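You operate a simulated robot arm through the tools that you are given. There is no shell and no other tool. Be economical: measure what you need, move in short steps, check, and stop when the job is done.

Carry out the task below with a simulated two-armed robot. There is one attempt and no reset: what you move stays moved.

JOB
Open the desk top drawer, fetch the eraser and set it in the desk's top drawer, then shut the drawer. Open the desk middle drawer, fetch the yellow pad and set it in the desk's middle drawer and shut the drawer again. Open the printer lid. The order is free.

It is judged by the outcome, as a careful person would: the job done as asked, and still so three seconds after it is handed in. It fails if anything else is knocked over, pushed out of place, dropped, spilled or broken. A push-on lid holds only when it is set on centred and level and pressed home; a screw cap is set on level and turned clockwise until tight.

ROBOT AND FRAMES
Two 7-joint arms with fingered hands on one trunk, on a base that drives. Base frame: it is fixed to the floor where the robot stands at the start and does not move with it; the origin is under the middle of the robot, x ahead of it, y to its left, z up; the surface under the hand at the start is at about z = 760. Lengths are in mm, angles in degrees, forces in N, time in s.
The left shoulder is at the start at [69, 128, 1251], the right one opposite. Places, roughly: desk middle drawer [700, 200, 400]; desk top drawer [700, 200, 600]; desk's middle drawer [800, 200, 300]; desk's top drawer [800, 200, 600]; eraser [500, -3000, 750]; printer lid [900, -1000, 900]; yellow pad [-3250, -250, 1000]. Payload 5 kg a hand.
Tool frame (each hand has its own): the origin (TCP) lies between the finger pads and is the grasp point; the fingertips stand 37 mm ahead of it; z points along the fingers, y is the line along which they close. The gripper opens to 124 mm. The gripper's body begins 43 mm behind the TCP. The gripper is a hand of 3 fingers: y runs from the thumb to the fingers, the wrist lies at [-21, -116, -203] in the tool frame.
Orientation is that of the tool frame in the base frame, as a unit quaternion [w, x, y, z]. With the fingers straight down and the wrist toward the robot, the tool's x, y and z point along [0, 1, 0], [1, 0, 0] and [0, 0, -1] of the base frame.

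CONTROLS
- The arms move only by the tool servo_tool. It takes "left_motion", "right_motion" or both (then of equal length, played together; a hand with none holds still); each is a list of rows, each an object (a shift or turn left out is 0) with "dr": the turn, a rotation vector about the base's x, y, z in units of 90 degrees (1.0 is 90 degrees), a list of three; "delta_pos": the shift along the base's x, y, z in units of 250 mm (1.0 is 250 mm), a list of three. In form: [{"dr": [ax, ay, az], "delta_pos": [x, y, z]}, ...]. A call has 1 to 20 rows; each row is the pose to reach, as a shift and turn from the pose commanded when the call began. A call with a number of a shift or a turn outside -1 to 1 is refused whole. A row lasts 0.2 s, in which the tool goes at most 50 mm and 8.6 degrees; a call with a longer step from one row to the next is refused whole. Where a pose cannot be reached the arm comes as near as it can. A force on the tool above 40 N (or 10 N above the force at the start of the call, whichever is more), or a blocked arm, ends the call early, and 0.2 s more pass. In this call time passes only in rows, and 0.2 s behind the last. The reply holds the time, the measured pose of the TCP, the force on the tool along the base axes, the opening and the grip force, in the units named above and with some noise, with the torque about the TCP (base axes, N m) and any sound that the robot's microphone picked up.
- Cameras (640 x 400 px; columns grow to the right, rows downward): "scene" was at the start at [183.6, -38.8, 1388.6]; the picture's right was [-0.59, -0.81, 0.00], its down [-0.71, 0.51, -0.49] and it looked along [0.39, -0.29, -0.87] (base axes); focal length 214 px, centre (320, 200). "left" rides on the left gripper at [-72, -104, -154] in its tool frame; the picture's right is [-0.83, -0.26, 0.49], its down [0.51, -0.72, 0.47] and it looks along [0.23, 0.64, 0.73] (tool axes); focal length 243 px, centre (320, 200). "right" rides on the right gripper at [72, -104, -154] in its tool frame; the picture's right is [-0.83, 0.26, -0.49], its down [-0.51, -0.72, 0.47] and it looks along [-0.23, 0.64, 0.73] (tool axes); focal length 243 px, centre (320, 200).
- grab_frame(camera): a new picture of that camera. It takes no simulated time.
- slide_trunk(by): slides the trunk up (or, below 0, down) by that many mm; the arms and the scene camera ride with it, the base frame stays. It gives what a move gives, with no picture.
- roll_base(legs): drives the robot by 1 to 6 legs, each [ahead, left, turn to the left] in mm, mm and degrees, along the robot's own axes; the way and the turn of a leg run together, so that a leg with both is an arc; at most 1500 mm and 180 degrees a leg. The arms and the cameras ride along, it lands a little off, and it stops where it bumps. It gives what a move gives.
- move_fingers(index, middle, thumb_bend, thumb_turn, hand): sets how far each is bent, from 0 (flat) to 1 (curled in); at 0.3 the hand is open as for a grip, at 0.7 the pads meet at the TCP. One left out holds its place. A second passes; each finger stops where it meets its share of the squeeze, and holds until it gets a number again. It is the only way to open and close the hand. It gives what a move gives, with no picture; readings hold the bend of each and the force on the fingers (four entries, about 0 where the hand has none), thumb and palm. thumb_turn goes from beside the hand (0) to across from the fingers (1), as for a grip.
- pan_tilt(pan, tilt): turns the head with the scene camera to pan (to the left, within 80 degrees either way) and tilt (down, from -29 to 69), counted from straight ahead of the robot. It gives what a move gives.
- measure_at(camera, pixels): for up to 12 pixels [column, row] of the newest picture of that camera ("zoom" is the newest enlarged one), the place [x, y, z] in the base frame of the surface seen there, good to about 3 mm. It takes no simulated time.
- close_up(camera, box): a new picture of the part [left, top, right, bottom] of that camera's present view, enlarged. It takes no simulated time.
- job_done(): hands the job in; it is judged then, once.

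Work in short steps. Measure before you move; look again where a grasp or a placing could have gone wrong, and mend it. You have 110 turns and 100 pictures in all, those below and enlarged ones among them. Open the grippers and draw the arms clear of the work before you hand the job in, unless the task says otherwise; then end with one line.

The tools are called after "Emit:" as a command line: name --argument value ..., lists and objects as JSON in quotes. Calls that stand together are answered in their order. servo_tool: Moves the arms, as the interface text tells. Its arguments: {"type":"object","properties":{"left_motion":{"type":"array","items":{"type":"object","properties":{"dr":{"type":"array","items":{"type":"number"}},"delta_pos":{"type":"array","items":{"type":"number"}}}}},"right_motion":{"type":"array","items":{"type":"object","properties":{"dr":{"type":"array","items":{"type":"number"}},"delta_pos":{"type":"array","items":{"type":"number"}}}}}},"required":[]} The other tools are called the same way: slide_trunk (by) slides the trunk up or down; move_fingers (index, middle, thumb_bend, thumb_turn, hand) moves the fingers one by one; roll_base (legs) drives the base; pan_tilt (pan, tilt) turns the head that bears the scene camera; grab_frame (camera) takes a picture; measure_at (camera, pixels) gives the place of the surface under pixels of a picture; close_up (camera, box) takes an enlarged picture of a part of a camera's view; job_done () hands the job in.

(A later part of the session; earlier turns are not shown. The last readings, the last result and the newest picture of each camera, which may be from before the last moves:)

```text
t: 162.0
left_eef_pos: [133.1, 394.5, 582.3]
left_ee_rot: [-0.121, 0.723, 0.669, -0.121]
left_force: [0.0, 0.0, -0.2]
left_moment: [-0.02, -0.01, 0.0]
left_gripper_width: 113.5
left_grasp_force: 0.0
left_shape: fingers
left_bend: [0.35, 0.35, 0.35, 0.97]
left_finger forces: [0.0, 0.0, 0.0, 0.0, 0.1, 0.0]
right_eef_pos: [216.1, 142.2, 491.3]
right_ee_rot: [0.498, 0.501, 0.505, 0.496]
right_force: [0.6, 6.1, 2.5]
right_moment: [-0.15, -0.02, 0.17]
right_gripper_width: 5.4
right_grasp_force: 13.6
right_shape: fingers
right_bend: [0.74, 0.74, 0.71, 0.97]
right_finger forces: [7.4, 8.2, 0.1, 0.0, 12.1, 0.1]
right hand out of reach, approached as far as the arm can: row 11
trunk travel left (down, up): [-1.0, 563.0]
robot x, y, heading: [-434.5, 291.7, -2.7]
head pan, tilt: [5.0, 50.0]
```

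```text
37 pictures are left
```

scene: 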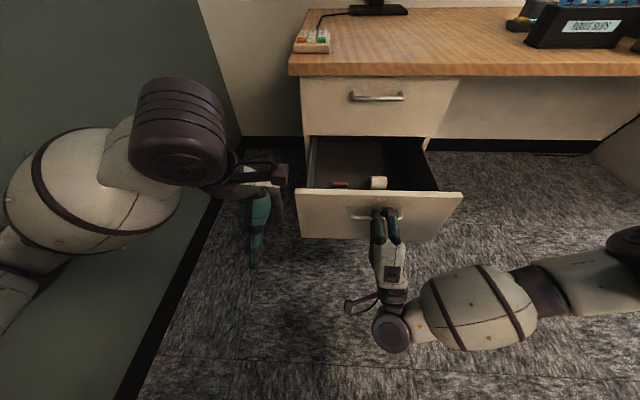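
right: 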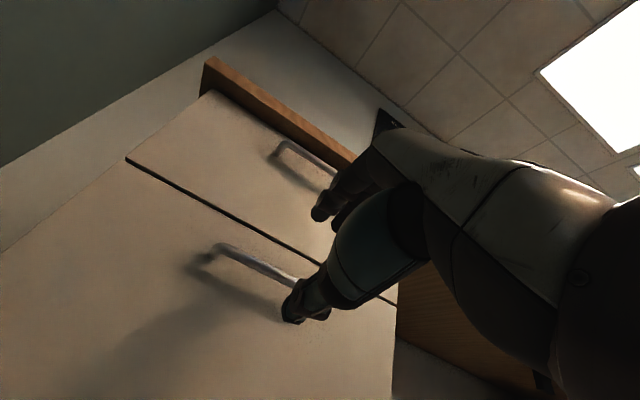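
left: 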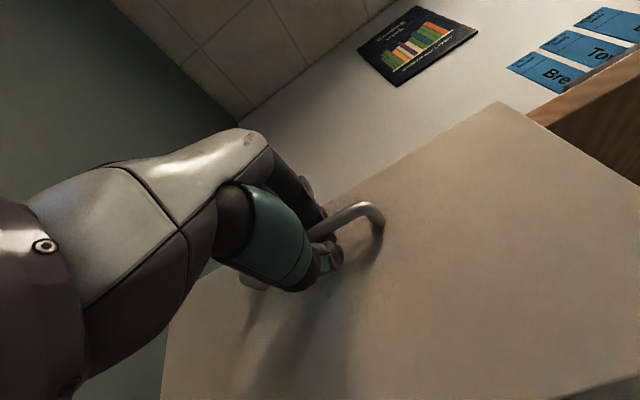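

The middle drawer is open 243 mm and has a few items inside. I pull 50 mm more by driving back, then let go and clear the hand.

Emit:
roll_base --legs '[[-50, 0, 0]]'

Emit:
move_fingers --hand "right" --index 0.35 --middle 0.35 --thumb_bend 0.35

Emit:
roll_base --legs '[[-110, -30, 0]]'

Emit:
slide_trunk --by 445

Emit:
grab_frame --camera "scene"

```text
t: 163.0
left_eef_pos: [87.8, 394.2, 578.2]
left_ee_rot: [-0.121, 0.727, 0.665, -0.126]
left_force: [-0.3, 0.3, -0.7]
left_moment: [0.02, -0.02, 0.02]
left_gripper_width: 114.1
left_grasp_force: 0.1
left_shape: fingers
left_bend: [0.35, 0.35, 0.35, 0.97]
left_finger forces: [0.0, 0.1, 0.0, 0.1, 0.0, 0.1]
right_eef_pos: [169.9, 141.4, 486.7]
right_ee_rot: [0.5, 0.504, 0.505, 0.491]
right_force: [-1.7, -3.4, -0.2]
right_moment: [-0.08, 0.15, 0.05]
right_gripper_width: 0.0
right_grasp_force: 1.8
right_shape: fingers
right_bend: [0.74, 0.74, 0.72, 0.97]
right_finger forces: [0.1, 4.3, 0.0, 0.1, 0.0, 0.1]
trunk travel left (down, up): [-1.0, 563.0]
robot x, y, heading: [-479.1, 297.2, -2.8]
head pan, tilt: [5.0, 50.0]
```

```text
t: 164.0
left_eef_pos: [86.4, 393.8, 578.7]
left_ee_rot: [-0.119, 0.728, 0.663, -0.128]
left_force: [-0.6, 0.1, -0.7]
left_moment: [0.01, -0.01, 0.01]
left_gripper_width: 114.0
left_grasp_force: 0.0
left_shape: fingers
left_bend: [0.35, 0.35, 0.35, 0.97]
left_finger forces: [0.1, 0.0, 0.0, 0.0, 0.0, 0.1]
right_eef_pos: [169.7, 142.2, 488.5]
right_ee_rot: [0.502, 0.503, 0.505, 0.49]
right_force: [-0.1, 0.2, 0.0]
right_moment: [0.02, -0.02, 0.0]
right_gripper_width: 113.5
right_grasp_force: 0.2
right_shape: fingers
right_bend: [0.35, 0.35, 0.35, 0.97]
right_finger forces: [0.0, 0.1, 0.0, 0.0, 0.0, 0.1]
trunk travel left (down, up): [-1.0, 563.0]
robot x, y, heading: [-478.7, 293.9, -2.7]
head pan, tilt: [5.0, 50.0]
```

```text
t: 165.2
left_eef_pos: [-24.8, 373.8, 578.4]
left_ee_rot: [-0.118, 0.726, 0.665, -0.13]
left_force: [-0.2, 0.5, 0.8]
left_moment: [0.0, -0.03, 0.01]
left_gripper_width: 113.8
left_grasp_force: 0.0
left_shape: fingers
left_bend: [0.35, 0.35, 0.35, 0.98]
left_finger forces: [0.1, 0.1, 0.0, 0.0, 0.1, 0.0]
right_eef_pos: [57.8, 121.7, 489.2]
right_ee_rot: [0.503, 0.501, 0.507, 0.488]
right_force: [0.4, 0.3, 0.0]
right_moment: [0.0, 0.06, 0.01]
right_gripper_width: 113.4
right_grasp_force: 0.0
right_shape: fingers
right_bend: [0.35, 0.35, 0.35, 0.97]
right_finger forces: [0.0, 0.0, 0.1, 0.0, 0.0, 0.1]
trunk travel left (down, up): [-1.0, 563.0]
robot x, y, heading: [-592.5, 269.7, -2.8]
head pan, tilt: [5.0, 50.0]
```

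```text
refused: 445 is not a number from -400 to 400
```

```text
36 pictures are left
```

scene: 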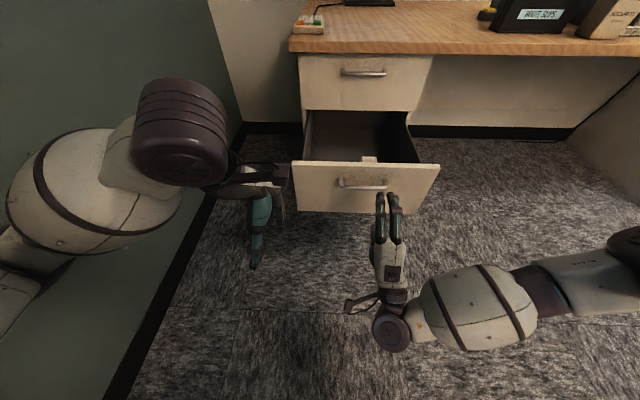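

Drawer well open. I raise the trunk and put both hands in travel pose (pointing down, near the body).

Emit:
slide_trunk --by 400

Emit:
servo_tool --right_motion '[{"dr": [0, 0.083, 0], "delta_pos": [-0.03, -0.03, 0.04]}, {"dr": [0, 0.167, 0], "delta_pos": [-0.06, -0.06, 0.08]}, {"dr": [0, 0.25, 0], "delta_pos": [-0.09, -0.09, 0.12]}, {"dr": [0, 0.333, 0], "delta_pos": [-0.12, -0.12, 0.16]}, {"dr": [0, 0.417, 0], "delta_pos": [-0.15, -0.15, 0.2]}, {"dr": [0, 0.5, 0], "delta_pos": [-0.18, -0.18, 0.24]}, {"dr": [0, 0.583, 0], "delta_pos": [-0.21, -0.21, 0.28]}, {"dr": [0, 0.667, 0], "delta_pos": [-0.24, -0.24, 0.32]}, {"dr": [0, 0.75, 0], "delta_pos": [-0.27, -0.27, 0.36]}, {"dr": [0, 0.833, 0], "delta_pos": [-0.3, -0.3, 0.4]}, {"dr": [0, 0.917, 0], "delta_pos": [-0.33, -0.33, 0.44]}, {"dr": [0, 1, 0], "delta_pos": [-0.36, -0.36, 0.48]}]'

Emit:
roll_base --legs '[[30, -450, 0], [0, -250, 0]]'

Emit:
pan_tilt --pan -80 --tilt 20

Emit:
grab_frame --camera "scene"

```text
t: 169.0
left_eef_pos: [-22.5, 374.9, 976.7]
left_ee_rot: [-0.118, 0.726, 0.665, -0.129]
left_force: [0.7, 0.5, 0.1]
left_moment: [-0.01, -0.03, 0.03]
left_gripper_width: 113.5
left_grasp_force: 0.0
left_shape: fingers
left_bend: [0.35, 0.35, 0.35, 0.98]
left_finger forces: [0.0, 0.1, 0.0, 0.0, 0.1, 0.0]
right_eef_pos: [65.9, 120.5, 1005.9]
right_ee_rot: [0.555, 0.443, 0.457, 0.535]
right_force: [0.3, 0.7, 1.0]
right_moment: [0.03, 0.0, -0.03]
right_gripper_width: 113.7
right_grasp_force: 0.0
right_shape: fingers
right_bend: [0.35, 0.35, 0.35, 0.97]
right_finger forces: [0.1, 0.1, 0.0, 0.0, 0.0, 0.0]
trunk travel left (down, up): [-401.0, 163.0]
robot x, y, heading: [-592.1, 269.8, -2.6]
head pan, tilt: [5.0, 50.0]
```

```text
t: 171.6
left_eef_pos: [-24.7, 374.1, 977.0]
left_ee_rot: [-0.117, 0.727, 0.664, -0.128]
left_force: [0.0, 0.5, 0.2]
left_moment: [-0.01, 0.01, 0.0]
left_gripper_width: 113.9
left_grasp_force: 0.1
left_shape: fingers
left_bend: [0.35, 0.35, 0.35, 0.98]
left_finger forces: [0.0, 0.0, 0.0, 0.0, 0.0, 0.0]
right_eef_pos: [-25.6, 30.0, 1126.7]
right_ee_rot: [0.07, 0.692, 0.716, 0.064]
right_force: [0.0, -0.9, 0.0]
right_moment: [-0.05, -0.03, -0.03]
right_gripper_width: 113.7
right_grasp_force: 0.1
right_shape: fingers
right_bend: [0.35, 0.35, 0.35, 0.97]
right_finger forces: [0.0, 0.1, 0.0, 0.1, 0.1, 0.0]
right hand out of reach, approached as far as the arm can: row 6, 7, 8, 9, 10, 11
trunk travel left (down, up): [-401.0, 163.0]
robot x, y, heading: [-590.8, 267.3, -3.0]
head pan, tilt: [5.0, 50.0]
```

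```text
t: 178.5
left_eef_pos: [-29.0, -326.7, 977.5]
left_ee_rot: [-0.117, 0.729, 0.662, -0.129]
left_force: [-0.1, -0.8, 0.0]
left_moment: [-0.03, 0.02, 0.0]
left_gripper_width: 113.9
left_grasp_force: 0.0
left_shape: fingers
left_bend: [0.35, 0.35, 0.35, 0.98]
left_finger forces: [0.0, 0.0, 0.0, 0.0, 0.1, 0.0]
right_eef_pos: [-31.1, -671.7, 1126.5]
right_ee_rot: [0.07, 0.694, 0.714, 0.064]
right_force: [0.3, 1.3, 0.2]
right_moment: [0.01, -0.03, -0.04]
right_gripper_width: 113.3
right_grasp_force: 0.1
right_shape: fingers
right_bend: [0.35, 0.35, 0.35, 0.97]
right_finger forces: [0.0, 0.1, 0.0, 0.1, 0.0, 0.1]
trunk travel left (down, up): [-401.0, 163.0]
robot x, y, heading: [-596.6, -429.5, -3.0]
head pan, tilt: [5.0, 50.0]
```

```text
t: 180.1
left_eef_pos: [-29.3, -328.2, 976.7]
left_ee_rot: [-0.118, 0.728, 0.663, -0.129]
left_force: [0.5, -0.3, 0.6]
left_moment: [-0.01, 0.0, 0.02]
left_gripper_width: 113.6
left_grasp_force: 0.1
left_shape: fingers
left_bend: [0.35, 0.35, 0.35, 0.98]
left_finger forces: [0.1, 0.0, 0.0, 0.0, 0.1, 0.1]
right_eef_pos: [-32.1, -671.4, 1126.2]
right_ee_rot: [0.071, 0.694, 0.714, 0.065]
right_force: [0.0, 0.2, 0.7]
right_moment: [0.04, -0.03, -0.01]
right_gripper_width: 113.6
right_grasp_force: 0.0
right_shape: fingers
right_bend: [0.35, 0.35, 0.35, 0.97]
right_finger forces: [0.0, 0.0, 0.0, 0.0, 0.0, 0.1]
trunk travel left (down, up): [-401.0, 163.0]
robot x, y, heading: [-596.4, -430.2, -2.9]
head pan, tilt: [-80.0, 20.0]
```

```text
35 pictures are left
```

scene: 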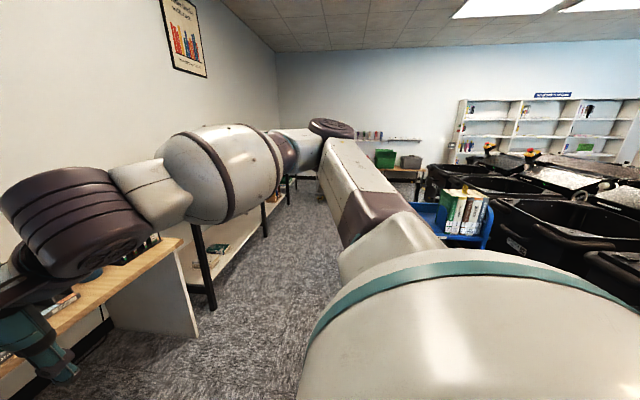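

I see black sorter bins and a blue book cart at (460,215). I measure them to know the free aisle.

Emit:
measure_at --camera "scene" --pixels '[[415, 206], [450, 238], [485, 240], [490, 210], [430, 175], [520, 250], [600, 255], [450, 165], [530, 155], [600, 165], [500, 100], [465, 130]]'

```text
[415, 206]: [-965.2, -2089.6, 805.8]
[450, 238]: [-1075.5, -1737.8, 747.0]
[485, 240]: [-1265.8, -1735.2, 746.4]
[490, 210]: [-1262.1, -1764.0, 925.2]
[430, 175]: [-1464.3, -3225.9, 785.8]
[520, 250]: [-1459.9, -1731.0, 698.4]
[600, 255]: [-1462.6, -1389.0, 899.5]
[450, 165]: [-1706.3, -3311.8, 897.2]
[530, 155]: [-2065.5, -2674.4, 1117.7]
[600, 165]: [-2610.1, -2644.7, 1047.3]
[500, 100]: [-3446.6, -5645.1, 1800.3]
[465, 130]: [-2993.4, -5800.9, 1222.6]
```

Cart: x -965..-1270, y≈-1735..-2100; bins' front x≈-1460. I move ahead a bit and turn right 90° to look at the area behind.

Emit:
roll_base --legs '[[220, -150, 0], [0, 0, -87]]'

Emit:
pan_tilt --pan -70 --tilt 25

Emit:
grab_frame --camera "scene"

```text
t: 185.8
left_eef_pos: [-259.2, -1152.9, 977.2]
left_ee_rot: [-0.174, 0.984, -0.025, -0.012]
left_force: [-1.8, 0.3, -0.6]
left_moment: [0.0, 0.0, -0.01]
left_gripper_width: 114.0
left_grasp_force: 0.1
left_shape: fingers
left_bend: [0.35, 0.35, 0.35, 0.98]
left_finger forces: [0.0, 0.2, 0.0, 0.0, 0.0, 0.0]
right_eef_pos: [-602.8, -1165.4, 1127.0]
right_ee_rot: [0.095, 0.995, 0.036, -0.001]
right_force: [-0.2, -0.2, 0.5]
right_moment: [-0.01, 0.02, 0.03]
right_gripper_width: 113.8
right_grasp_force: 0.0
right_shape: fingers
right_bend: [0.35, 0.35, 0.35, 0.97]
right_finger forces: [0.1, 0.1, 0.0, 0.1, 0.0, 0.0]
trunk travel left (down, up): [-401.0, 163.0]
robot x, y, heading: [-383.1, -592.0, -90.5]
head pan, tilt: [-80.0, 20.0]
```

```text
t: 186.5
left_eef_pos: [-259.4, -1153.1, 977.2]
left_ee_rot: [-0.174, 0.984, -0.024, -0.012]
left_force: [-0.6, -0.1, 0.2]
left_moment: [0.02, 0.04, 0.01]
left_gripper_width: 113.4
left_grasp_force: 0.1
left_shape: fingers
left_bend: [0.35, 0.35, 0.35, 0.98]
left_finger forces: [0.0, 0.0, 0.0, 0.1, 0.0, 0.0]
right_eef_pos: [-603.7, -1165.4, 1126.2]
right_ee_rot: [0.095, 0.995, 0.035, -0.002]
right_force: [-0.3, -0.5, 0.2]
right_moment: [0.02, 0.0, 0.0]
right_gripper_width: 114.0
right_grasp_force: 0.1
right_shape: fingers
right_bend: [0.35, 0.35, 0.35, 0.97]
right_finger forces: [0.0, 0.1, 0.1, 0.1, 0.0, 0.0]
trunk travel left (down, up): [-401.0, 163.0]
robot x, y, heading: [-387.1, -590.4, -90.5]
head pan, tilt: [-70.0, 25.0]
```

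```text
34 pictures are left
```

scene: 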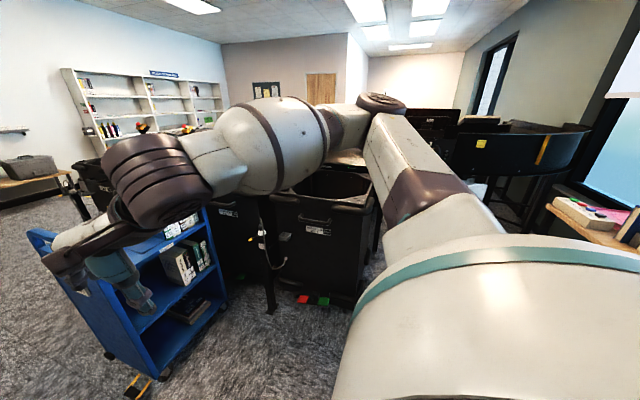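

I see bins, a dark curved counter with something yellow at (480,143), and a table at the right (590,215). I zoom and measure.

Emit:
close_up --camera "scene" --box '[380, 80, 640, 250]'

Emit:
measure_at --camera "scene" --pixels '[[480, 143], [455, 160], [560, 150], [575, 210], [300, 230], [370, 190], [320, 170], [500, 210], [430, 110], [550, 240], [520, 128], [340, 155]]'

```text
2.35 times, centred on (510, 165) of scene
```

zoom: 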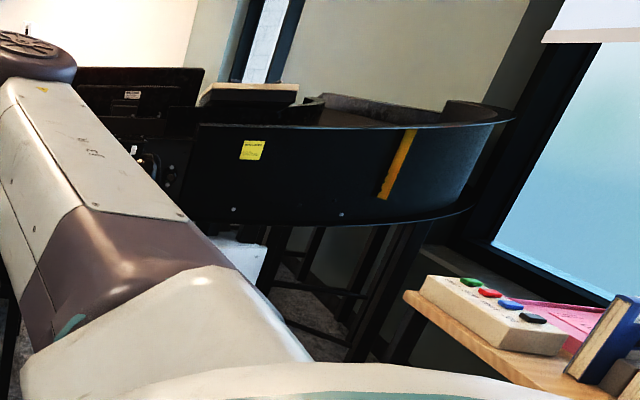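

```text
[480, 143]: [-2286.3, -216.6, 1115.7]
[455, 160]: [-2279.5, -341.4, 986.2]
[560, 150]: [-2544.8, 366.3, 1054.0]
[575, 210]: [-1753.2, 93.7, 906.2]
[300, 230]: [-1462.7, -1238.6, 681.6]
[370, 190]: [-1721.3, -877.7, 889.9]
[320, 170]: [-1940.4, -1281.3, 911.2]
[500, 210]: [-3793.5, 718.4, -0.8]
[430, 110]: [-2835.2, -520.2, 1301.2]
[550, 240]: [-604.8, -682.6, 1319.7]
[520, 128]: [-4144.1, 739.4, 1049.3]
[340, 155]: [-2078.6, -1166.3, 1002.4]
```

The pad lies behind the sorter (x≈-3250); the way is round its far end. I drive down the aisle to y≈-3000 and look right.

Emit:
roll_base --legs '[[0, 130, 0], [1400, 0, 0], [1000, 0, 0]]'

Emit:
pan_tilt --pan -40 --tilt 25

Emit:
grab_frame --camera "scene"

```text
t: 199.6
left_eef_pos: [-141.0, -3549.0, 977.8]
left_ee_rot: [-0.174, 0.984, -0.021, -0.013]
left_force: [-0.8, 0.4, 0.4]
left_moment: [-0.02, 0.0, -0.03]
left_gripper_width: 113.9
left_grasp_force: 0.1
left_shape: fingers
left_bend: [0.35, 0.35, 0.35, 0.98]
left_finger forces: [0.1, 0.0, 0.0, 0.0, 0.0, 0.0]
right_eef_pos: [-484.6, -3565.8, 1126.6]
right_ee_rot: [0.095, 0.995, 0.04, -0.001]
right_force: [0.8, -0.4, 0.1]
right_moment: [0.01, 0.0, 0.01]
right_gripper_width: 113.6
right_grasp_force: 0.2
right_shape: fingers
right_bend: [0.35, 0.35, 0.35, 0.97]
right_finger forces: [0.1, 0.0, 0.0, 0.0, 0.0, 0.0]
trunk travel left (down, up): [-401.0, 163.0]
robot x, y, heading: [-268.3, -2988.2, -89.9]
head pan, tilt: [-70.0, 25.0]
```

```text
t: 200.6
left_eef_pos: [-141.2, -3549.3, 976.4]
left_ee_rot: [-0.174, 0.984, -0.02, -0.014]
left_force: [0.1, -0.9, -0.3]
left_moment: [0.0, 0.0, -0.01]
left_gripper_width: 114.1
left_grasp_force: 0.1
left_shape: fingers
left_bend: [0.35, 0.35, 0.35, 0.98]
left_finger forces: [0.0, 0.0, 0.0, 0.0, 0.1, 0.0]
right_eef_pos: [-483.2, -3565.3, 1127.2]
right_ee_rot: [0.095, 0.995, 0.041, -0.001]
right_force: [0.0, 0.0, 0.3]
right_moment: [0.01, -0.01, -0.01]
right_gripper_width: 113.6
right_grasp_force: 0.1
right_shape: fingers
right_bend: [0.35, 0.35, 0.35, 0.97]
right_finger forces: [0.0, 0.0, 0.1, 0.1, 0.1, 0.0]
trunk travel left (down, up): [-401.0, 163.0]
robot x, y, heading: [-271.1, -2987.9, -90.0]
head pan, tilt: [-40.0, 25.0]
```

```text
32 pictures are left
```

scene: 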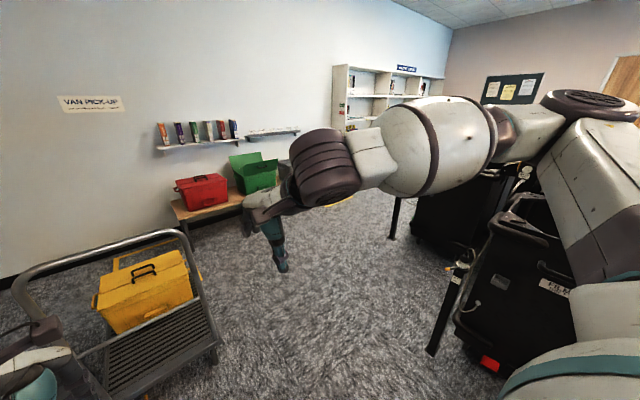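

The trolley is ahead, the sorter end to the right with open floor between. I measure the clear corridor.

Emit:
measure_at --camera "scene" --pixels '[[215, 360], [150, 393], [395, 235], [432, 350], [300, 260], [190, 232], [370, 230], [345, 125], [495, 365], [530, 215], [455, 255], [165, 233]]'

```text
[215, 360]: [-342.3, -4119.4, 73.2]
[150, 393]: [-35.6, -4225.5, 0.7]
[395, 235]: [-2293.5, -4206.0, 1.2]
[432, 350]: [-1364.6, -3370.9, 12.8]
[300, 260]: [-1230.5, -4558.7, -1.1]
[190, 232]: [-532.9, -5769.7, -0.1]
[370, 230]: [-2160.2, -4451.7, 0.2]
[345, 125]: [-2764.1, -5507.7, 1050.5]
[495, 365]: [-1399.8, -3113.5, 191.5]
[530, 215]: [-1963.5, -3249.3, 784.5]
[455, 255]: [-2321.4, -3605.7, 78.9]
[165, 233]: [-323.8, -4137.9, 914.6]
```

The corridor between trolley (corner ≈[-342,-4119]) and sorter corner ([-1365,-3370]) is about 1.25 m; I raise the trunk so the elbows ride above both and go through diagonally, then turn to face -x.

Emit:
slide_trunk --by 155

Emit:
roll_base --legs '[[0, -230, 0], [900, -420, 0], [920, -420, 0], [0, 0, -90]]'

Emit:
pan_tilt --pan -20 --tilt 20

Emit:
grab_frame --camera "scene"

```text
t: 202.3
left_eef_pos: [-140.2, -3550.5, 1130.9]
left_ee_rot: [-0.176, 0.984, -0.019, -0.014]
left_force: [-0.2, -0.3, 0.2]
left_moment: [0.01, 0.01, 0.03]
left_gripper_width: 113.7
left_grasp_force: 0.0
left_shape: fingers
left_bend: [0.35, 0.35, 0.35, 0.98]
left_finger forces: [0.0, 0.0, 0.0, 0.0, 0.0, 0.0]
right_eef_pos: [-483.3, -3566.3, 1279.8]
right_ee_rot: [0.094, 0.995, 0.04, -0.001]
right_force: [0.3, 0.7, -0.1]
right_moment: [0.05, 0.02, 0.0]
right_gripper_width: 113.8
right_grasp_force: 0.0
right_shape: fingers
right_bend: [0.35, 0.35, 0.35, 0.97]
right_finger forces: [0.0, 0.1, 0.0, 0.0, 0.0, 0.1]
trunk travel left (down, up): [-556.0, 8.0]
robot x, y, heading: [-269.6, -2983.7, -89.7]
head pan, tilt: [-40.0, 25.0]
```

```text
t: 218.5
left_eef_pos: [-1911.1, -4949.5, 1131.2]
left_ee_rot: [0.132, -0.68, 0.713, -0.114]
left_force: [-0.3, 0.1, -0.7]
left_moment: [-0.02, 0.01, 0.0]
left_gripper_width: 113.6
left_grasp_force: 0.1
left_shape: fingers
left_bend: [0.35, 0.35, 0.35, 0.98]
left_finger forces: [0.0, 0.0, 0.0, 0.0, 0.0, 0.0]
right_eef_pos: [-1924.0, -4606.1, 1282.2]
right_ee_rot: [0.066, 0.729, -0.678, -0.069]
right_force: [0.2, -0.6, 0.2]
right_moment: [0.02, 0.0, 0.01]
right_gripper_width: 113.4
right_grasp_force: 0.0
right_shape: fingers
right_bend: [0.35, 0.35, 0.35, 0.97]
right_finger forces: [0.0, 0.0, 0.0, 0.0, 0.0, 0.0]
trunk travel left (down, up): [-556.0, 8.0]
robot x, y, heading: [-1349.5, -4824.2, 179.4]
head pan, tilt: [-40.0, 25.0]
```

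```text
t: 219.3
left_eef_pos: [-1911.2, -4949.0, 1132.3]
left_ee_rot: [0.132, -0.68, 0.713, -0.113]
left_force: [-0.3, 0.4, 0.9]
left_moment: [0.0, 0.0, 0.03]
left_gripper_width: 113.6
left_grasp_force: 0.1
left_shape: fingers
left_bend: [0.35, 0.35, 0.35, 0.98]
left_finger forces: [0.1, 0.0, 0.0, 0.0, 0.0, 0.1]
right_eef_pos: [-1922.5, -4605.4, 1281.6]
right_ee_rot: [0.067, 0.729, -0.678, -0.068]
right_force: [0.6, -0.4, 0.7]
right_moment: [0.0, 0.0, 0.03]
right_gripper_width: 113.7
right_grasp_force: 0.1
right_shape: fingers
right_bend: [0.35, 0.35, 0.35, 0.97]
right_finger forces: [0.1, 0.0, 0.0, 0.0, 0.0, 0.0]
trunk travel left (down, up): [-556.0, 8.0]
robot x, y, heading: [-1345.4, -4820.3, 179.6]
head pan, tilt: [-20.0, 20.0]
```

```text
31 pictures are left
```

scene: 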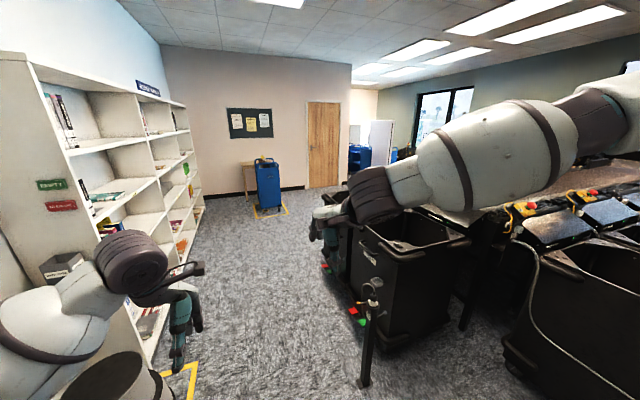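

Now facing -x with the shelf on the left and bins on the right. I measure the corridor ahead.

Emit:
measure_at --camera "scene" --pixels '[[363, 383], [350, 290], [160, 372], [205, 205], [190, 365], [268, 212], [325, 190], [372, 160], [326, 245], [350, 150], [345, 190], [395, 170]]'

```text
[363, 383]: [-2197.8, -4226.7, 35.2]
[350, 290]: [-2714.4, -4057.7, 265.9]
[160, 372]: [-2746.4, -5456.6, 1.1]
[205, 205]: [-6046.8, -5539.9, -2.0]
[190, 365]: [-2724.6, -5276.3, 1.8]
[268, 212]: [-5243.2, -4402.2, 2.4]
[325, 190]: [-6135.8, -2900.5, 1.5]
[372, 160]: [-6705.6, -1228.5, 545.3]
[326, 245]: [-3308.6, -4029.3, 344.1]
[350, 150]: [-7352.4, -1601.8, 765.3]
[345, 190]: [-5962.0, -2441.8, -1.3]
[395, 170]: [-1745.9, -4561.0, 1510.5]
```

The corridor is free at y≈-4840 until x≈-4500. I drive ahead 2700 and turn right to face +y.

Emit:
roll_base --legs '[[1400, 30, 0], [1300, 0, 0], [0, 0, -90]]'

Emit:
pan_tilt --pan -10 --tilt 20

Emit:
grab_frame --camera "scene"

```text
t: 236.2
left_eef_pos: [-4185.1, -4303.3, 1132.9]
left_ee_rot: [0.015, 0.011, 0.985, -0.173]
left_force: [0.5, -0.4, 1.0]
left_moment: [0.03, -0.02, -0.01]
left_gripper_width: 113.8
left_grasp_force: 0.0
left_shape: fingers
left_bend: [0.35, 0.35, 0.35, 0.98]
left_finger forces: [0.0, 0.1, 0.0, 0.0, 0.0, 0.0]
right_eef_pos: [-3841.8, -4280.7, 1281.1]
right_ee_rot: [0.0, -0.05, 0.994, 0.095]
right_force: [-0.3, 0.2, 0.5]
right_moment: [0.03, 0.01, -0.03]
right_gripper_width: 113.6
right_grasp_force: 0.1
right_shape: fingers
right_bend: [0.35, 0.35, 0.35, 0.97]
right_finger forces: [0.0, 0.0, 0.1, 0.1, 0.0, 0.1]
trunk travel left (down, up): [-556.0, 8.0]
robot x, y, heading: [-4045.9, -4861.9, 90.9]
head pan, tilt: [-20.0, 20.0]
```

```text
t: 236.9
left_eef_pos: [-4184.5, -4303.8, 1133.9]
left_ee_rot: [0.014, 0.011, 0.985, -0.174]
left_force: [0.4, -0.2, 0.3]
left_moment: [-0.01, 0.0, 0.02]
left_gripper_width: 113.8
left_grasp_force: 0.0
left_shape: fingers
left_bend: [0.35, 0.35, 0.35, 0.98]
left_finger forces: [0.0, 0.1, 0.0, 0.0, 0.0, 0.1]
right_eef_pos: [-3842.4, -4280.4, 1281.9]
right_ee_rot: [0.0, -0.049, 0.994, 0.095]
right_force: [-0.6, 0.5, 0.1]
right_moment: [0.01, 0.04, -0.01]
right_gripper_width: 113.6
right_grasp_force: 0.1
right_shape: fingers
right_bend: [0.35, 0.35, 0.35, 0.97]
right_finger forces: [0.1, 0.1, 0.1, 0.0, 0.0, 0.0]
trunk travel left (down, up): [-556.0, 8.0]
robot x, y, heading: [-4042.9, -4863.2, 91.0]
head pan, tilt: [-10.0, 20.0]
```

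```text
30 pictures are left
```

scene: 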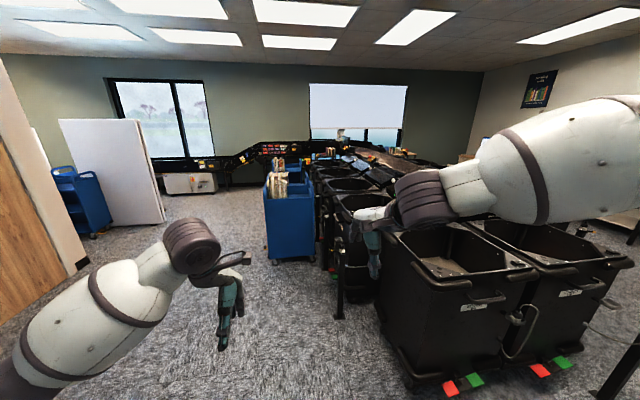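

Far end shows the infeed conveyor at (330,155). I zoom there and measure the floor corridor and the blue cart.

Emit:
close_up --camera "scene" --box '[180, 110, 440, 280]'

Emit:
measure_at --camera "scene" --pixels '[[270, 265], [318, 255], [270, 200], [340, 320], [245, 235], [190, 195], [110, 235], [275, 155], [330, 155], [350, 162], [390, 155], [215, 165]]'

```text
2.35 times, centred on (310, 195) of scene
```

zoom: 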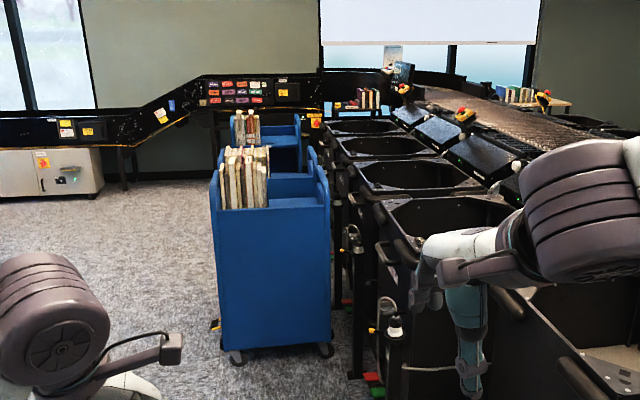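

```text
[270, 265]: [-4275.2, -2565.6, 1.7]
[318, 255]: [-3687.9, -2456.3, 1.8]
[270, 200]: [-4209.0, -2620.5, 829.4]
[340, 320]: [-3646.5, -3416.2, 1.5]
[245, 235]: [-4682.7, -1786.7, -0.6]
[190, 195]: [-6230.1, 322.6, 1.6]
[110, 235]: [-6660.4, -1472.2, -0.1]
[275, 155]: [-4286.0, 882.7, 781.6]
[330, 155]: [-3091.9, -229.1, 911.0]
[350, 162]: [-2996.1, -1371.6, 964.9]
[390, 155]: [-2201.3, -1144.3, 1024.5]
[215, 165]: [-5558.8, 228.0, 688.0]
```

Two blue carts stand along the bins (x≈-4275..-3690). I pass left of them at x≈-4950 up to y≈-1500 and look.

Emit:
roll_base --legs '[[900, 900, 0], [1300, 0, 0], [1100, 0, 0]]'

Emit:
pan_tilt --pan -50 --tilt 20

Emit:
grab_frame --camera "scene"

```text
t: 256.5
left_eef_pos: [-5136.9, -1021.5, 1133.9]
left_ee_rot: [0.016, 0.008, 0.985, -0.174]
left_force: [-0.4, 0.0, -0.7]
left_moment: [0.0, 0.04, 0.0]
left_gripper_width: 113.7
left_grasp_force: 0.1
left_shape: fingers
left_bend: [0.35, 0.35, 0.35, 0.98]
left_finger forces: [0.0, 0.0, 0.0, 0.0, 0.0, 0.0]
right_eef_pos: [-4793.7, -997.9, 1282.7]
right_ee_rot: [-0.001, -0.053, 0.994, 0.096]
right_force: [-0.7, -0.3, 0.5]
right_moment: [0.02, -0.02, -0.03]
right_gripper_width: 113.8
right_grasp_force: 0.2
right_shape: fingers
right_bend: [0.35, 0.35, 0.35, 0.97]
right_finger forces: [0.0, 0.1, 0.1, 0.0, 0.0, 0.0]
trunk travel left (down, up): [-556.0, 8.0]
robot x, y, heading: [-4989.1, -1579.1, 91.1]
head pan, tilt: [-10.0, 20.0]
```

```text
t: 257.6
left_eef_pos: [-5135.1, -1020.4, 1132.8]
left_ee_rot: [0.015, 0.008, 0.985, -0.174]
left_force: [0.9, -0.3, -0.2]
left_moment: [0.03, -0.01, 0.0]
left_gripper_width: 113.7
left_grasp_force: 0.1
left_shape: fingers
left_bend: [0.35, 0.35, 0.35, 0.98]
left_finger forces: [0.0, 0.1, 0.0, 0.0, 0.0, 0.0]
right_eef_pos: [-4793.0, -998.6, 1281.9]
right_ee_rot: [0.0, -0.052, 0.994, 0.095]
right_force: [-0.4, 0.9, -0.3]
right_moment: [0.0, 0.0, 0.0]
right_gripper_width: 113.6
right_grasp_force: 0.0
right_shape: fingers
right_bend: [0.35, 0.35, 0.35, 0.97]
right_finger forces: [0.1, 0.1, 0.0, 0.0, 0.1, 0.1]
trunk travel left (down, up): [-556.0, 8.0]
robot x, y, heading: [-4990.8, -1580.3, 91.1]
head pan, tilt: [-50.0, 20.0]
```

```text
28 pictures are left
```

scene: 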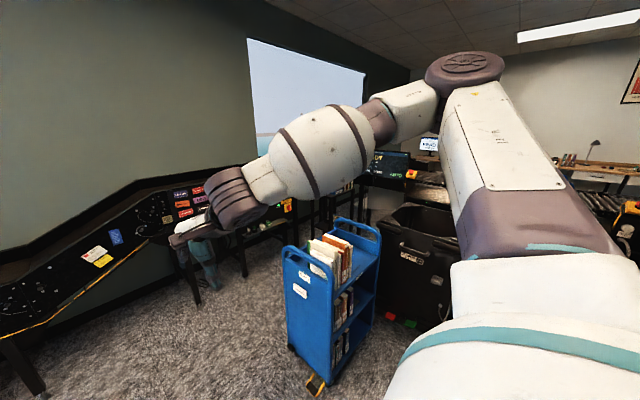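

I measure the spot between conveyor and cart where the pad should be, and zoom in.

Emit:
close_up --camera "scene" --box '[240, 130, 460, 270]'

Emit:
measure_at --camera "scene" --pixels '[[290, 340], [375, 300], [285, 245], [247, 272], [290, 212], [340, 200], [395, 175], [410, 174], [300, 260], [240, 225], [310, 225], [400, 225]]'

```text
2.86 times, centred on (350, 200) of scene
```

zoom: 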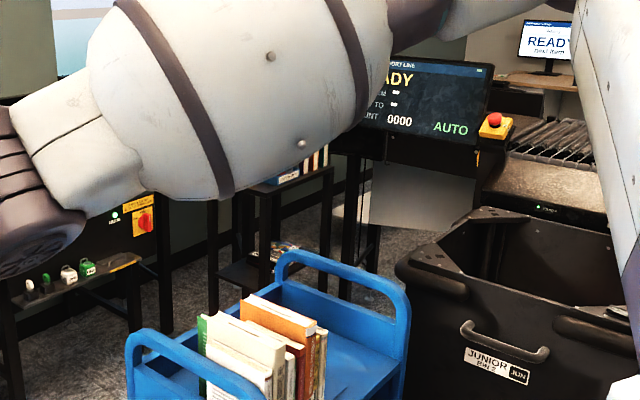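

```text
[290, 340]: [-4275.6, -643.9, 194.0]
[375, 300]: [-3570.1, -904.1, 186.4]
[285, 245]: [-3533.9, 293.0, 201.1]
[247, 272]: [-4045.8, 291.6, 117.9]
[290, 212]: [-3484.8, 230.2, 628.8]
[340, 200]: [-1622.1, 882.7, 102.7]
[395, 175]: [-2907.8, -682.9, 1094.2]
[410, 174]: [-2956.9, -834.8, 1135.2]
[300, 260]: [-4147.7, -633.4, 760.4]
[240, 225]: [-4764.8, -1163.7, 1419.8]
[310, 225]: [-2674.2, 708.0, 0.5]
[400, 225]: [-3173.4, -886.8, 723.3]
```

The cart and the conveyor leave a passage around y≈-150. I turn to face +x first and then slide left into line, and look.

Emit:
roll_base --legs '[[400, 0, 0], [0, 0, -91], [0, 980, 0]]'

Emit:
pan_tilt --pan 0 --tilt 22

Emit:
grab_frame --camera "scene"

```text
t: 272.0
left_eef_pos: [-4455.2, -108.0, 1147.3]
left_ee_rot: [-0.112, 0.716, 0.679, -0.122]
left_force: [-0.9, -0.4, 0.6]
left_moment: [0.0, -0.04, 0.03]
left_gripper_width: 113.6
left_grasp_force: 0.0
left_shape: fingers
left_bend: [0.35, 0.35, 0.35, 0.98]
left_finger forces: [0.1, 0.0, 0.0, 0.0, 0.0, 0.0]
right_eef_pos: [-4441.1, -446.2, 1286.7]
right_ee_rot: [0.067, 0.675, 0.73, 0.076]
right_force: [-0.8, 0.9, 0.4]
right_moment: [-0.02, -0.04, 0.02]
right_gripper_width: 113.7
right_grasp_force: 0.1
right_shape: fingers
right_bend: [0.35, 0.35, 0.35, 0.97]
right_finger forces: [0.0, 0.1, 0.0, 0.0, 0.0, 0.0]
trunk travel left (down, up): [-556.0, 8.0]
robot x, y, heading: [-5008.3, -216.1, -0.4]
head pan, tilt: [-50.0, 20.0]
stopped in leg 3: the robot was blocked; the commanded pose is now the measured one
```

```text
t: 273.1
left_eef_pos: [-4451.0, -107.4, 1141.5]
left_ee_rot: [-0.116, 0.713, 0.681, -0.123]
left_force: [0.8, 0.4, -1.1]
left_moment: [-0.04, 0.01, 0.01]
left_gripper_width: 113.9
left_grasp_force: 0.2
left_shape: fingers
left_bend: [0.35, 0.35, 0.35, 0.98]
left_finger forces: [0.0, 0.0, 0.0, 0.0, 0.0, 0.0]
right_eef_pos: [-4436.8, -447.9, 1282.0]
right_ee_rot: [0.064, 0.675, 0.731, 0.077]
right_force: [0.4, -0.5, 0.6]
right_moment: [0.01, -0.03, -0.01]
right_gripper_width: 113.8
right_grasp_force: 0.0
right_shape: fingers
right_bend: [0.35, 0.35, 0.35, 0.97]
right_finger forces: [0.0, 0.0, 0.0, 0.0, 0.0, 0.0]
trunk travel left (down, up): [-556.0, 8.0]
robot x, y, heading: [-5005.4, -210.5, -0.1]
head pan, tilt: [0.0, 22.0]
```

```text
26 pictures are left
```

scene: 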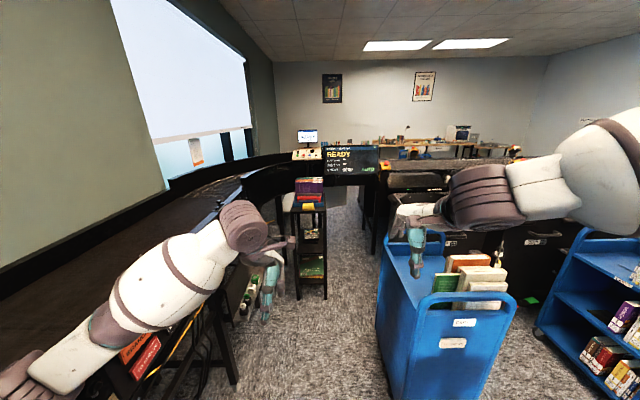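

Just ahead is a small tower stand with a book stack and something yellow at (308,205). I move off the conveyor a little and zoom.

Emit:
roll_base --legs '[[0, -60, 0]]'

Emit:
close_up --camera "scene" --box '[250, 130, 410, 250]'

Emit:
measure_at --camera "zoom" --pixels '[[220, 310], [235, 295], [250, 245], [200, 310], [270, 310], [230, 375], [370, 250], [480, 340], [130, 330], [40, 250]]'

```text
t: 273.9
left_eef_pos: [-4452.9, -107.3, 1146.4]
left_ee_rot: [-0.11, 0.715, 0.68, -0.122]
left_force: [-1.1, 0.3, 0.3]
left_moment: [-0.04, 0.01, 0.0]
left_gripper_width: 113.8
left_grasp_force: 0.1
left_shape: fingers
left_bend: [0.35, 0.35, 0.35, 0.98]
left_finger forces: [0.0, 0.0, 0.0, 0.0, 0.0, 0.0]
right_eef_pos: [-4441.4, -447.2, 1283.3]
right_ee_rot: [0.065, 0.675, 0.731, 0.075]
right_force: [0.3, -0.9, -0.2]
right_moment: [-0.03, -0.01, -0.01]
right_gripper_width: 113.6
right_grasp_force: 0.1
right_shape: fingers
right_bend: [0.35, 0.35, 0.35, 0.97]
right_finger forces: [0.0, 0.1, 0.0, 0.1, 0.0, 0.0]
trunk travel left (down, up): [-556.0, 8.0]
robot x, y, heading: [-5005.1, -216.8, -0.2]
head pan, tilt: [0.0, 22.0]
stopped in leg 1: the robot was blocked; the commanded pose is now the measured one
```

```text
3.33 times, centred on (330, 190) of scene
```

zoom: 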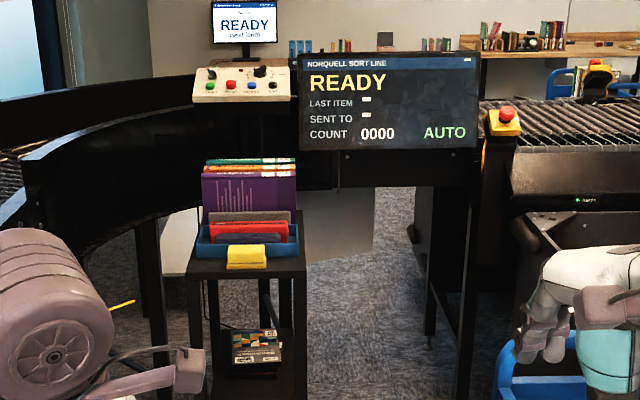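

```text
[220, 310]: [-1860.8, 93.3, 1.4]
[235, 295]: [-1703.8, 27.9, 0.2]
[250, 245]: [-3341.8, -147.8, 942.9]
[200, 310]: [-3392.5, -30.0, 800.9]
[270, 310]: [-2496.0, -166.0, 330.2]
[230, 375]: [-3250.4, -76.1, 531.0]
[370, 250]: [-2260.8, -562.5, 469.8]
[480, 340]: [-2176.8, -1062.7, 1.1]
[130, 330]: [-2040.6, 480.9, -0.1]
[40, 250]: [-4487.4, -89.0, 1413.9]
```

The yellow block sits at the front of the stand at zoom (246,257). The base reports blocked on both sides, so I look to the right and left for the contact.

Emit:
pan_tilt --pan -65 --tilt 45

Emit:
grab_frame --camera "scene"

Emit:
pan_tilt --pan 55 --tilt 45

Emit:
grab_frame --camera "scene"

```text
t: 275.2
left_eef_pos: [-4452.6, -107.3, 1143.9]
left_ee_rot: [-0.113, 0.713, 0.681, -0.123]
left_force: [-0.9, 0.6, 0.9]
left_moment: [0.03, 0.02, -0.01]
left_gripper_width: 114.1
left_grasp_force: 0.0
left_shape: fingers
left_bend: [0.35, 0.35, 0.35, 0.98]
left_finger forces: [0.0, 0.0, 0.0, 0.0, 0.0, 0.0]
right_eef_pos: [-4438.9, -448.2, 1283.2]
right_ee_rot: [0.066, 0.675, 0.731, 0.076]
right_force: [0.2, -0.4, 0.1]
right_moment: [-0.01, 0.05, -0.03]
right_gripper_width: 113.9
right_grasp_force: 0.0
right_shape: fingers
right_bend: [0.35, 0.35, 0.35, 0.97]
right_finger forces: [0.0, 0.0, 0.0, 0.0, 0.0, 0.0]
trunk travel left (down, up): [-556.0, 8.0]
robot x, y, heading: [-5005.8, -215.6, -0.2]
head pan, tilt: [-65.0, 45.0]
```

```text
24 pictures are left
```

scene: 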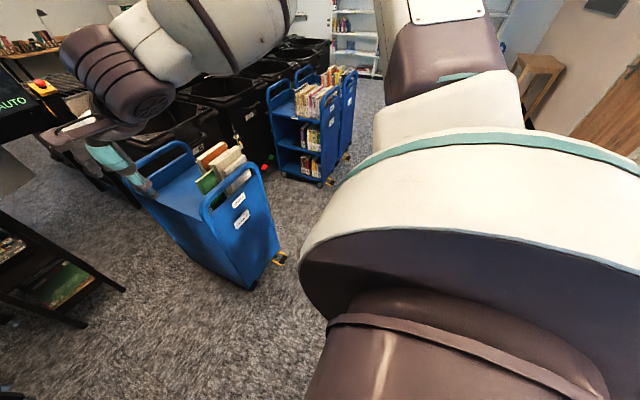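

```text
t: 277.2
left_eef_pos: [-4452.4, -107.4, 1144.0]
left_ee_rot: [-0.114, 0.713, 0.68, -0.123]
left_force: [0.5, 0.6, 0.2]
left_moment: [-0.01, 0.02, 0.02]
left_gripper_width: 113.8
left_grasp_force: 0.0
left_shape: fingers
left_bend: [0.35, 0.35, 0.35, 0.98]
left_finger forces: [0.0, 0.0, 0.0, 0.1, 0.0, 0.1]
right_eef_pos: [-4438.3, -448.7, 1281.5]
right_ee_rot: [0.064, 0.676, 0.73, 0.075]
right_force: [0.1, -0.2, 0.4]
right_moment: [-0.02, 0.02, 0.03]
right_gripper_width: 113.7
right_grasp_force: 0.2
right_shape: fingers
right_bend: [0.35, 0.35, 0.35, 0.97]
right_finger forces: [0.1, 0.0, 0.0, 0.0, 0.0, 0.1]
trunk travel left (down, up): [-556.0, 8.0]
robot x, y, heading: [-5006.8, -217.1, -0.1]
head pan, tilt: [55.0, 45.0]
```

```text
23 pictures are left
```

scene: 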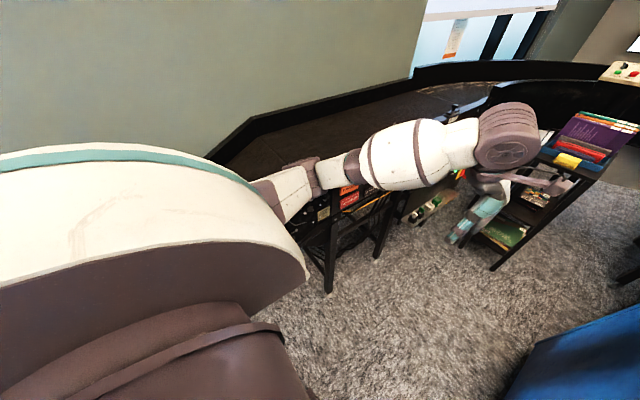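

The left elbow is lying against the conveyor guard. I raise and draw the left hand inward to pull the elbow off it, then strafe right.

Emit:
servo_tool --left_motion '[{"delta_pos": [0.02, -0.05, 0.08]}, {"delta_pos": [0.04, -0.1, 0.16]}, {"delta_pos": [0.06, -0.15, 0.24]}, {"delta_pos": [0.08, -0.2, 0.32]}, {"delta_pos": [0.1, -0.25, 0.4]}]'

Emit:
roll_base --legs '[[0, -60, 0]]'

```text
t: 278.4
left_eef_pos: [-4417.9, -152.5, 1233.6]
left_ee_rot: [-0.112, 0.714, 0.679, -0.133]
left_force: [0.5, -0.4, -0.1]
left_moment: [0.03, 0.02, 0.01]
left_gripper_width: 113.8
left_grasp_force: 0.0
left_shape: fingers
left_bend: [0.35, 0.35, 0.35, 0.98]
left_finger forces: [0.0, 0.1, 0.0, 0.1, 0.0, 0.1]
right_eef_pos: [-4426.3, -427.1, 1280.6]
right_ee_rot: [0.067, 0.675, 0.732, 0.065]
right_force: [-0.3, 0.8, -0.5]
right_moment: [0.03, 0.02, 0.0]
right_gripper_width: 113.8
right_grasp_force: 0.0
right_shape: fingers
right_bend: [0.35, 0.35, 0.35, 0.97]
right_finger forces: [0.1, 0.0, 0.1, 0.1, 0.1, 0.0]
trunk travel left (down, up): [-556.0, 8.0]
robot x, y, heading: [-5006.9, -214.3, -0.3]
head pan, tilt: [55.0, 45.0]
```

```text
t: 279.6
left_eef_pos: [-4419.2, -209.2, 1237.0]
left_ee_rot: [-0.11, 0.714, 0.679, -0.131]
left_force: [-0.7, -0.2, 0.4]
left_moment: [-0.05, -0.03, 0.02]
left_gripper_width: 113.9
left_grasp_force: 0.1
left_shape: fingers
left_bend: [0.35, 0.35, 0.35, 0.98]
left_finger forces: [0.0, 0.0, 0.0, 0.0, 0.0, 0.1]
right_eef_pos: [-4428.6, -483.0, 1282.2]
right_ee_rot: [0.068, 0.675, 0.732, 0.065]
right_force: [0.0, -0.4, -0.7]
right_moment: [-0.01, -0.02, -0.04]
right_gripper_width: 113.8
right_grasp_force: 0.1
right_shape: fingers
right_bend: [0.35, 0.35, 0.35, 0.97]
right_finger forces: [0.0, 0.1, 0.0, 0.0, 0.0, 0.0]
trunk travel left (down, up): [-556.0, 8.0]
robot x, y, heading: [-5003.4, -269.9, 0.1]
head pan, tilt: [55.0, 45.0]
```

Free again. I now turn the head to the stand and measure the yellow pad more exactly.

Emit:
pan_tilt --pan 5 --tilt 25

Emit:
close_up --camera "scene" --box '[280, 140, 380, 210]'

```text
t: 280.8
left_eef_pos: [-4417.6, -211.2, 1234.9]
left_ee_rot: [-0.109, 0.713, 0.68, -0.132]
left_force: [0.7, 0.0, -0.2]
left_moment: [0.0, -0.04, 0.01]
left_gripper_width: 114.2
left_grasp_force: 0.0
left_shape: fingers
left_bend: [0.35, 0.35, 0.35, 0.98]
left_finger forces: [0.0, 0.0, 0.0, 0.1, 0.0, 0.0]
right_eef_pos: [-4427.6, -484.6, 1281.2]
right_ee_rot: [0.068, 0.674, 0.732, 0.066]
right_force: [0.3, -0.1, 0.7]
right_moment: [-0.03, -0.02, 0.0]
right_gripper_width: 113.7
right_grasp_force: 0.1
right_shape: fingers
right_bend: [0.35, 0.35, 0.35, 0.97]
right_finger forces: [0.0, 0.0, 0.1, 0.1, 0.1, 0.0]
trunk travel left (down, up): [-556.0, 8.0]
robot x, y, heading: [-5007.2, -273.6, -0.1]
head pan, tilt: [5.0, 25.0]
```

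```text
5.71 times, centred on (330, 175) of scene
```

zoom: 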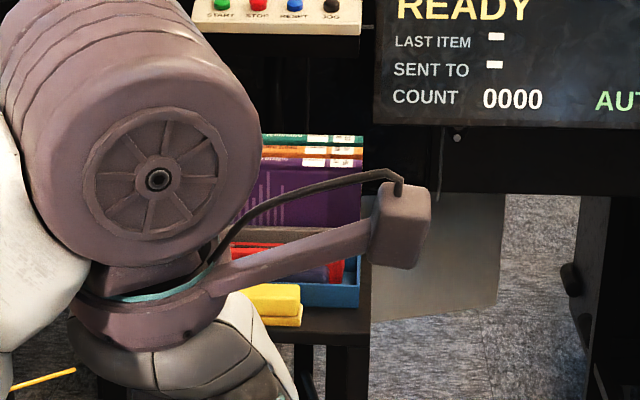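

The pad's right end shows at zoom (285,303). I measure it and its stand, then drive in with a left turn.

Emit:
measure_at --camera "zoom" --pixels '[[285, 292], [298, 310], [270, 319], [285, 321], [340, 320], [340, 295], [300, 185], [345, 270], [340, 215]]'

Emit:
roll_base --legs '[[700, 0, 0], [0, 0, 28]]'

Emit:
pan_tilt --pan -22 --tilt 35

Emit:
grab_frame --camera "scene"

```text
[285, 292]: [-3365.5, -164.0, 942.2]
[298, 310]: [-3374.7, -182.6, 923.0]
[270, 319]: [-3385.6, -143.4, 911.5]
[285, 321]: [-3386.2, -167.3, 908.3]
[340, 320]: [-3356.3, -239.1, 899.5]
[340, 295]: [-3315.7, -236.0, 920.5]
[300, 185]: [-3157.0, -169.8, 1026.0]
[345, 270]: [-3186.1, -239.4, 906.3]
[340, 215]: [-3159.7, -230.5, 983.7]
```

```text
t: 286.0
left_eef_pos: [-3816.5, 52.3, 1236.0]
left_ee_rot: [-0.075, 0.53, 0.831, -0.154]
left_force: [1.1, -1.1, 0.3]
left_moment: [0.02, 0.02, 0.0]
left_gripper_width: 114.0
left_grasp_force: 0.1
left_shape: fingers
left_bend: [0.35, 0.35, 0.35, 0.98]
left_finger forces: [0.0, 0.0, 0.1, 0.1, 0.1, 0.1]
right_eef_pos: [-3697.4, -194.7, 1281.7]
right_ee_rot: [0.049, 0.479, 0.873, 0.081]
right_force: [0.8, 0.0, 0.0]
right_moment: [-0.02, 0.01, -0.01]
right_gripper_width: 113.5
right_grasp_force: 0.0
right_shape: fingers
right_bend: [0.35, 0.35, 0.35, 0.97]
right_finger forces: [0.1, 0.1, 0.0, 0.0, 0.0, 0.1]
trunk travel left (down, up): [-556.0, 8.0]
robot x, y, heading: [-4303.2, -277.8, 27.7]
head pan, tilt: [5.0, 25.0]
```

```text
t: 286.9
left_eef_pos: [-3816.3, 52.4, 1235.5]
left_ee_rot: [-0.075, 0.53, 0.831, -0.154]
left_force: [0.4, 0.3, -0.2]
left_moment: [0.0, 0.0, 0.0]
left_gripper_width: 113.7
left_grasp_force: 0.0
left_shape: fingers
left_bend: [0.35, 0.35, 0.35, 0.98]
left_finger forces: [0.0, 0.1, 0.1, 0.0, 0.1, 0.0]
right_eef_pos: [-3698.5, -193.2, 1282.1]
right_ee_rot: [0.05, 0.479, 0.873, 0.079]
right_force: [-0.2, -0.4, -0.5]
right_moment: [0.04, -0.02, -0.03]
right_gripper_width: 113.7
right_grasp_force: 0.0
right_shape: fingers
right_bend: [0.35, 0.35, 0.35, 0.97]
right_finger forces: [0.0, 0.0, 0.0, 0.0, 0.0, 0.1]
trunk travel left (down, up): [-556.0, 8.0]
robot x, y, heading: [-4309.7, -275.5, 27.8]
head pan, tilt: [-22.0, 35.0]
```

```text
21 pictures are left
```

scene: 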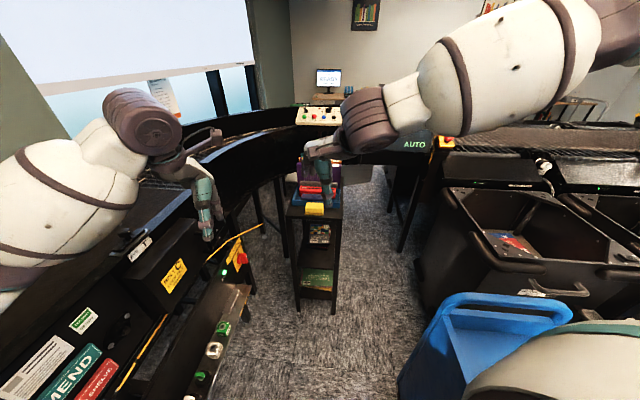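

The pad is at (313,209) at the front of the stand. I zoom for its outline.

Emit:
close_up --camera "scene" --box '[280, 170, 350, 230]'

Emit:
measure_at --camera "scene" --pixels '[[306, 206], [313, 205], [321, 206], [313, 212], [306, 213], [322, 213], [335, 213], [293, 212], [300, 217]]'

```text
6.67 times, centred on (315, 200) of scene
```

zoom: 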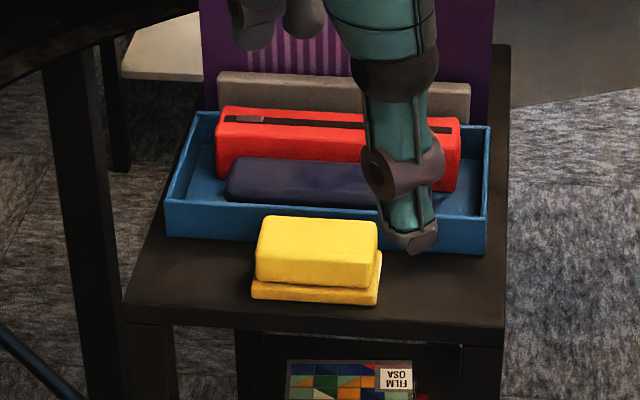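

```text
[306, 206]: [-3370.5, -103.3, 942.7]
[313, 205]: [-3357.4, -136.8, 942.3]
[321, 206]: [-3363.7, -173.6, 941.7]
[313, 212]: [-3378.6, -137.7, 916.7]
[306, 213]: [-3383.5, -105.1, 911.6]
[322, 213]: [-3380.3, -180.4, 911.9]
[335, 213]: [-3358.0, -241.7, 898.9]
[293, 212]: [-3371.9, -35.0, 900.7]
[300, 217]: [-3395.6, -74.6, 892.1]
```

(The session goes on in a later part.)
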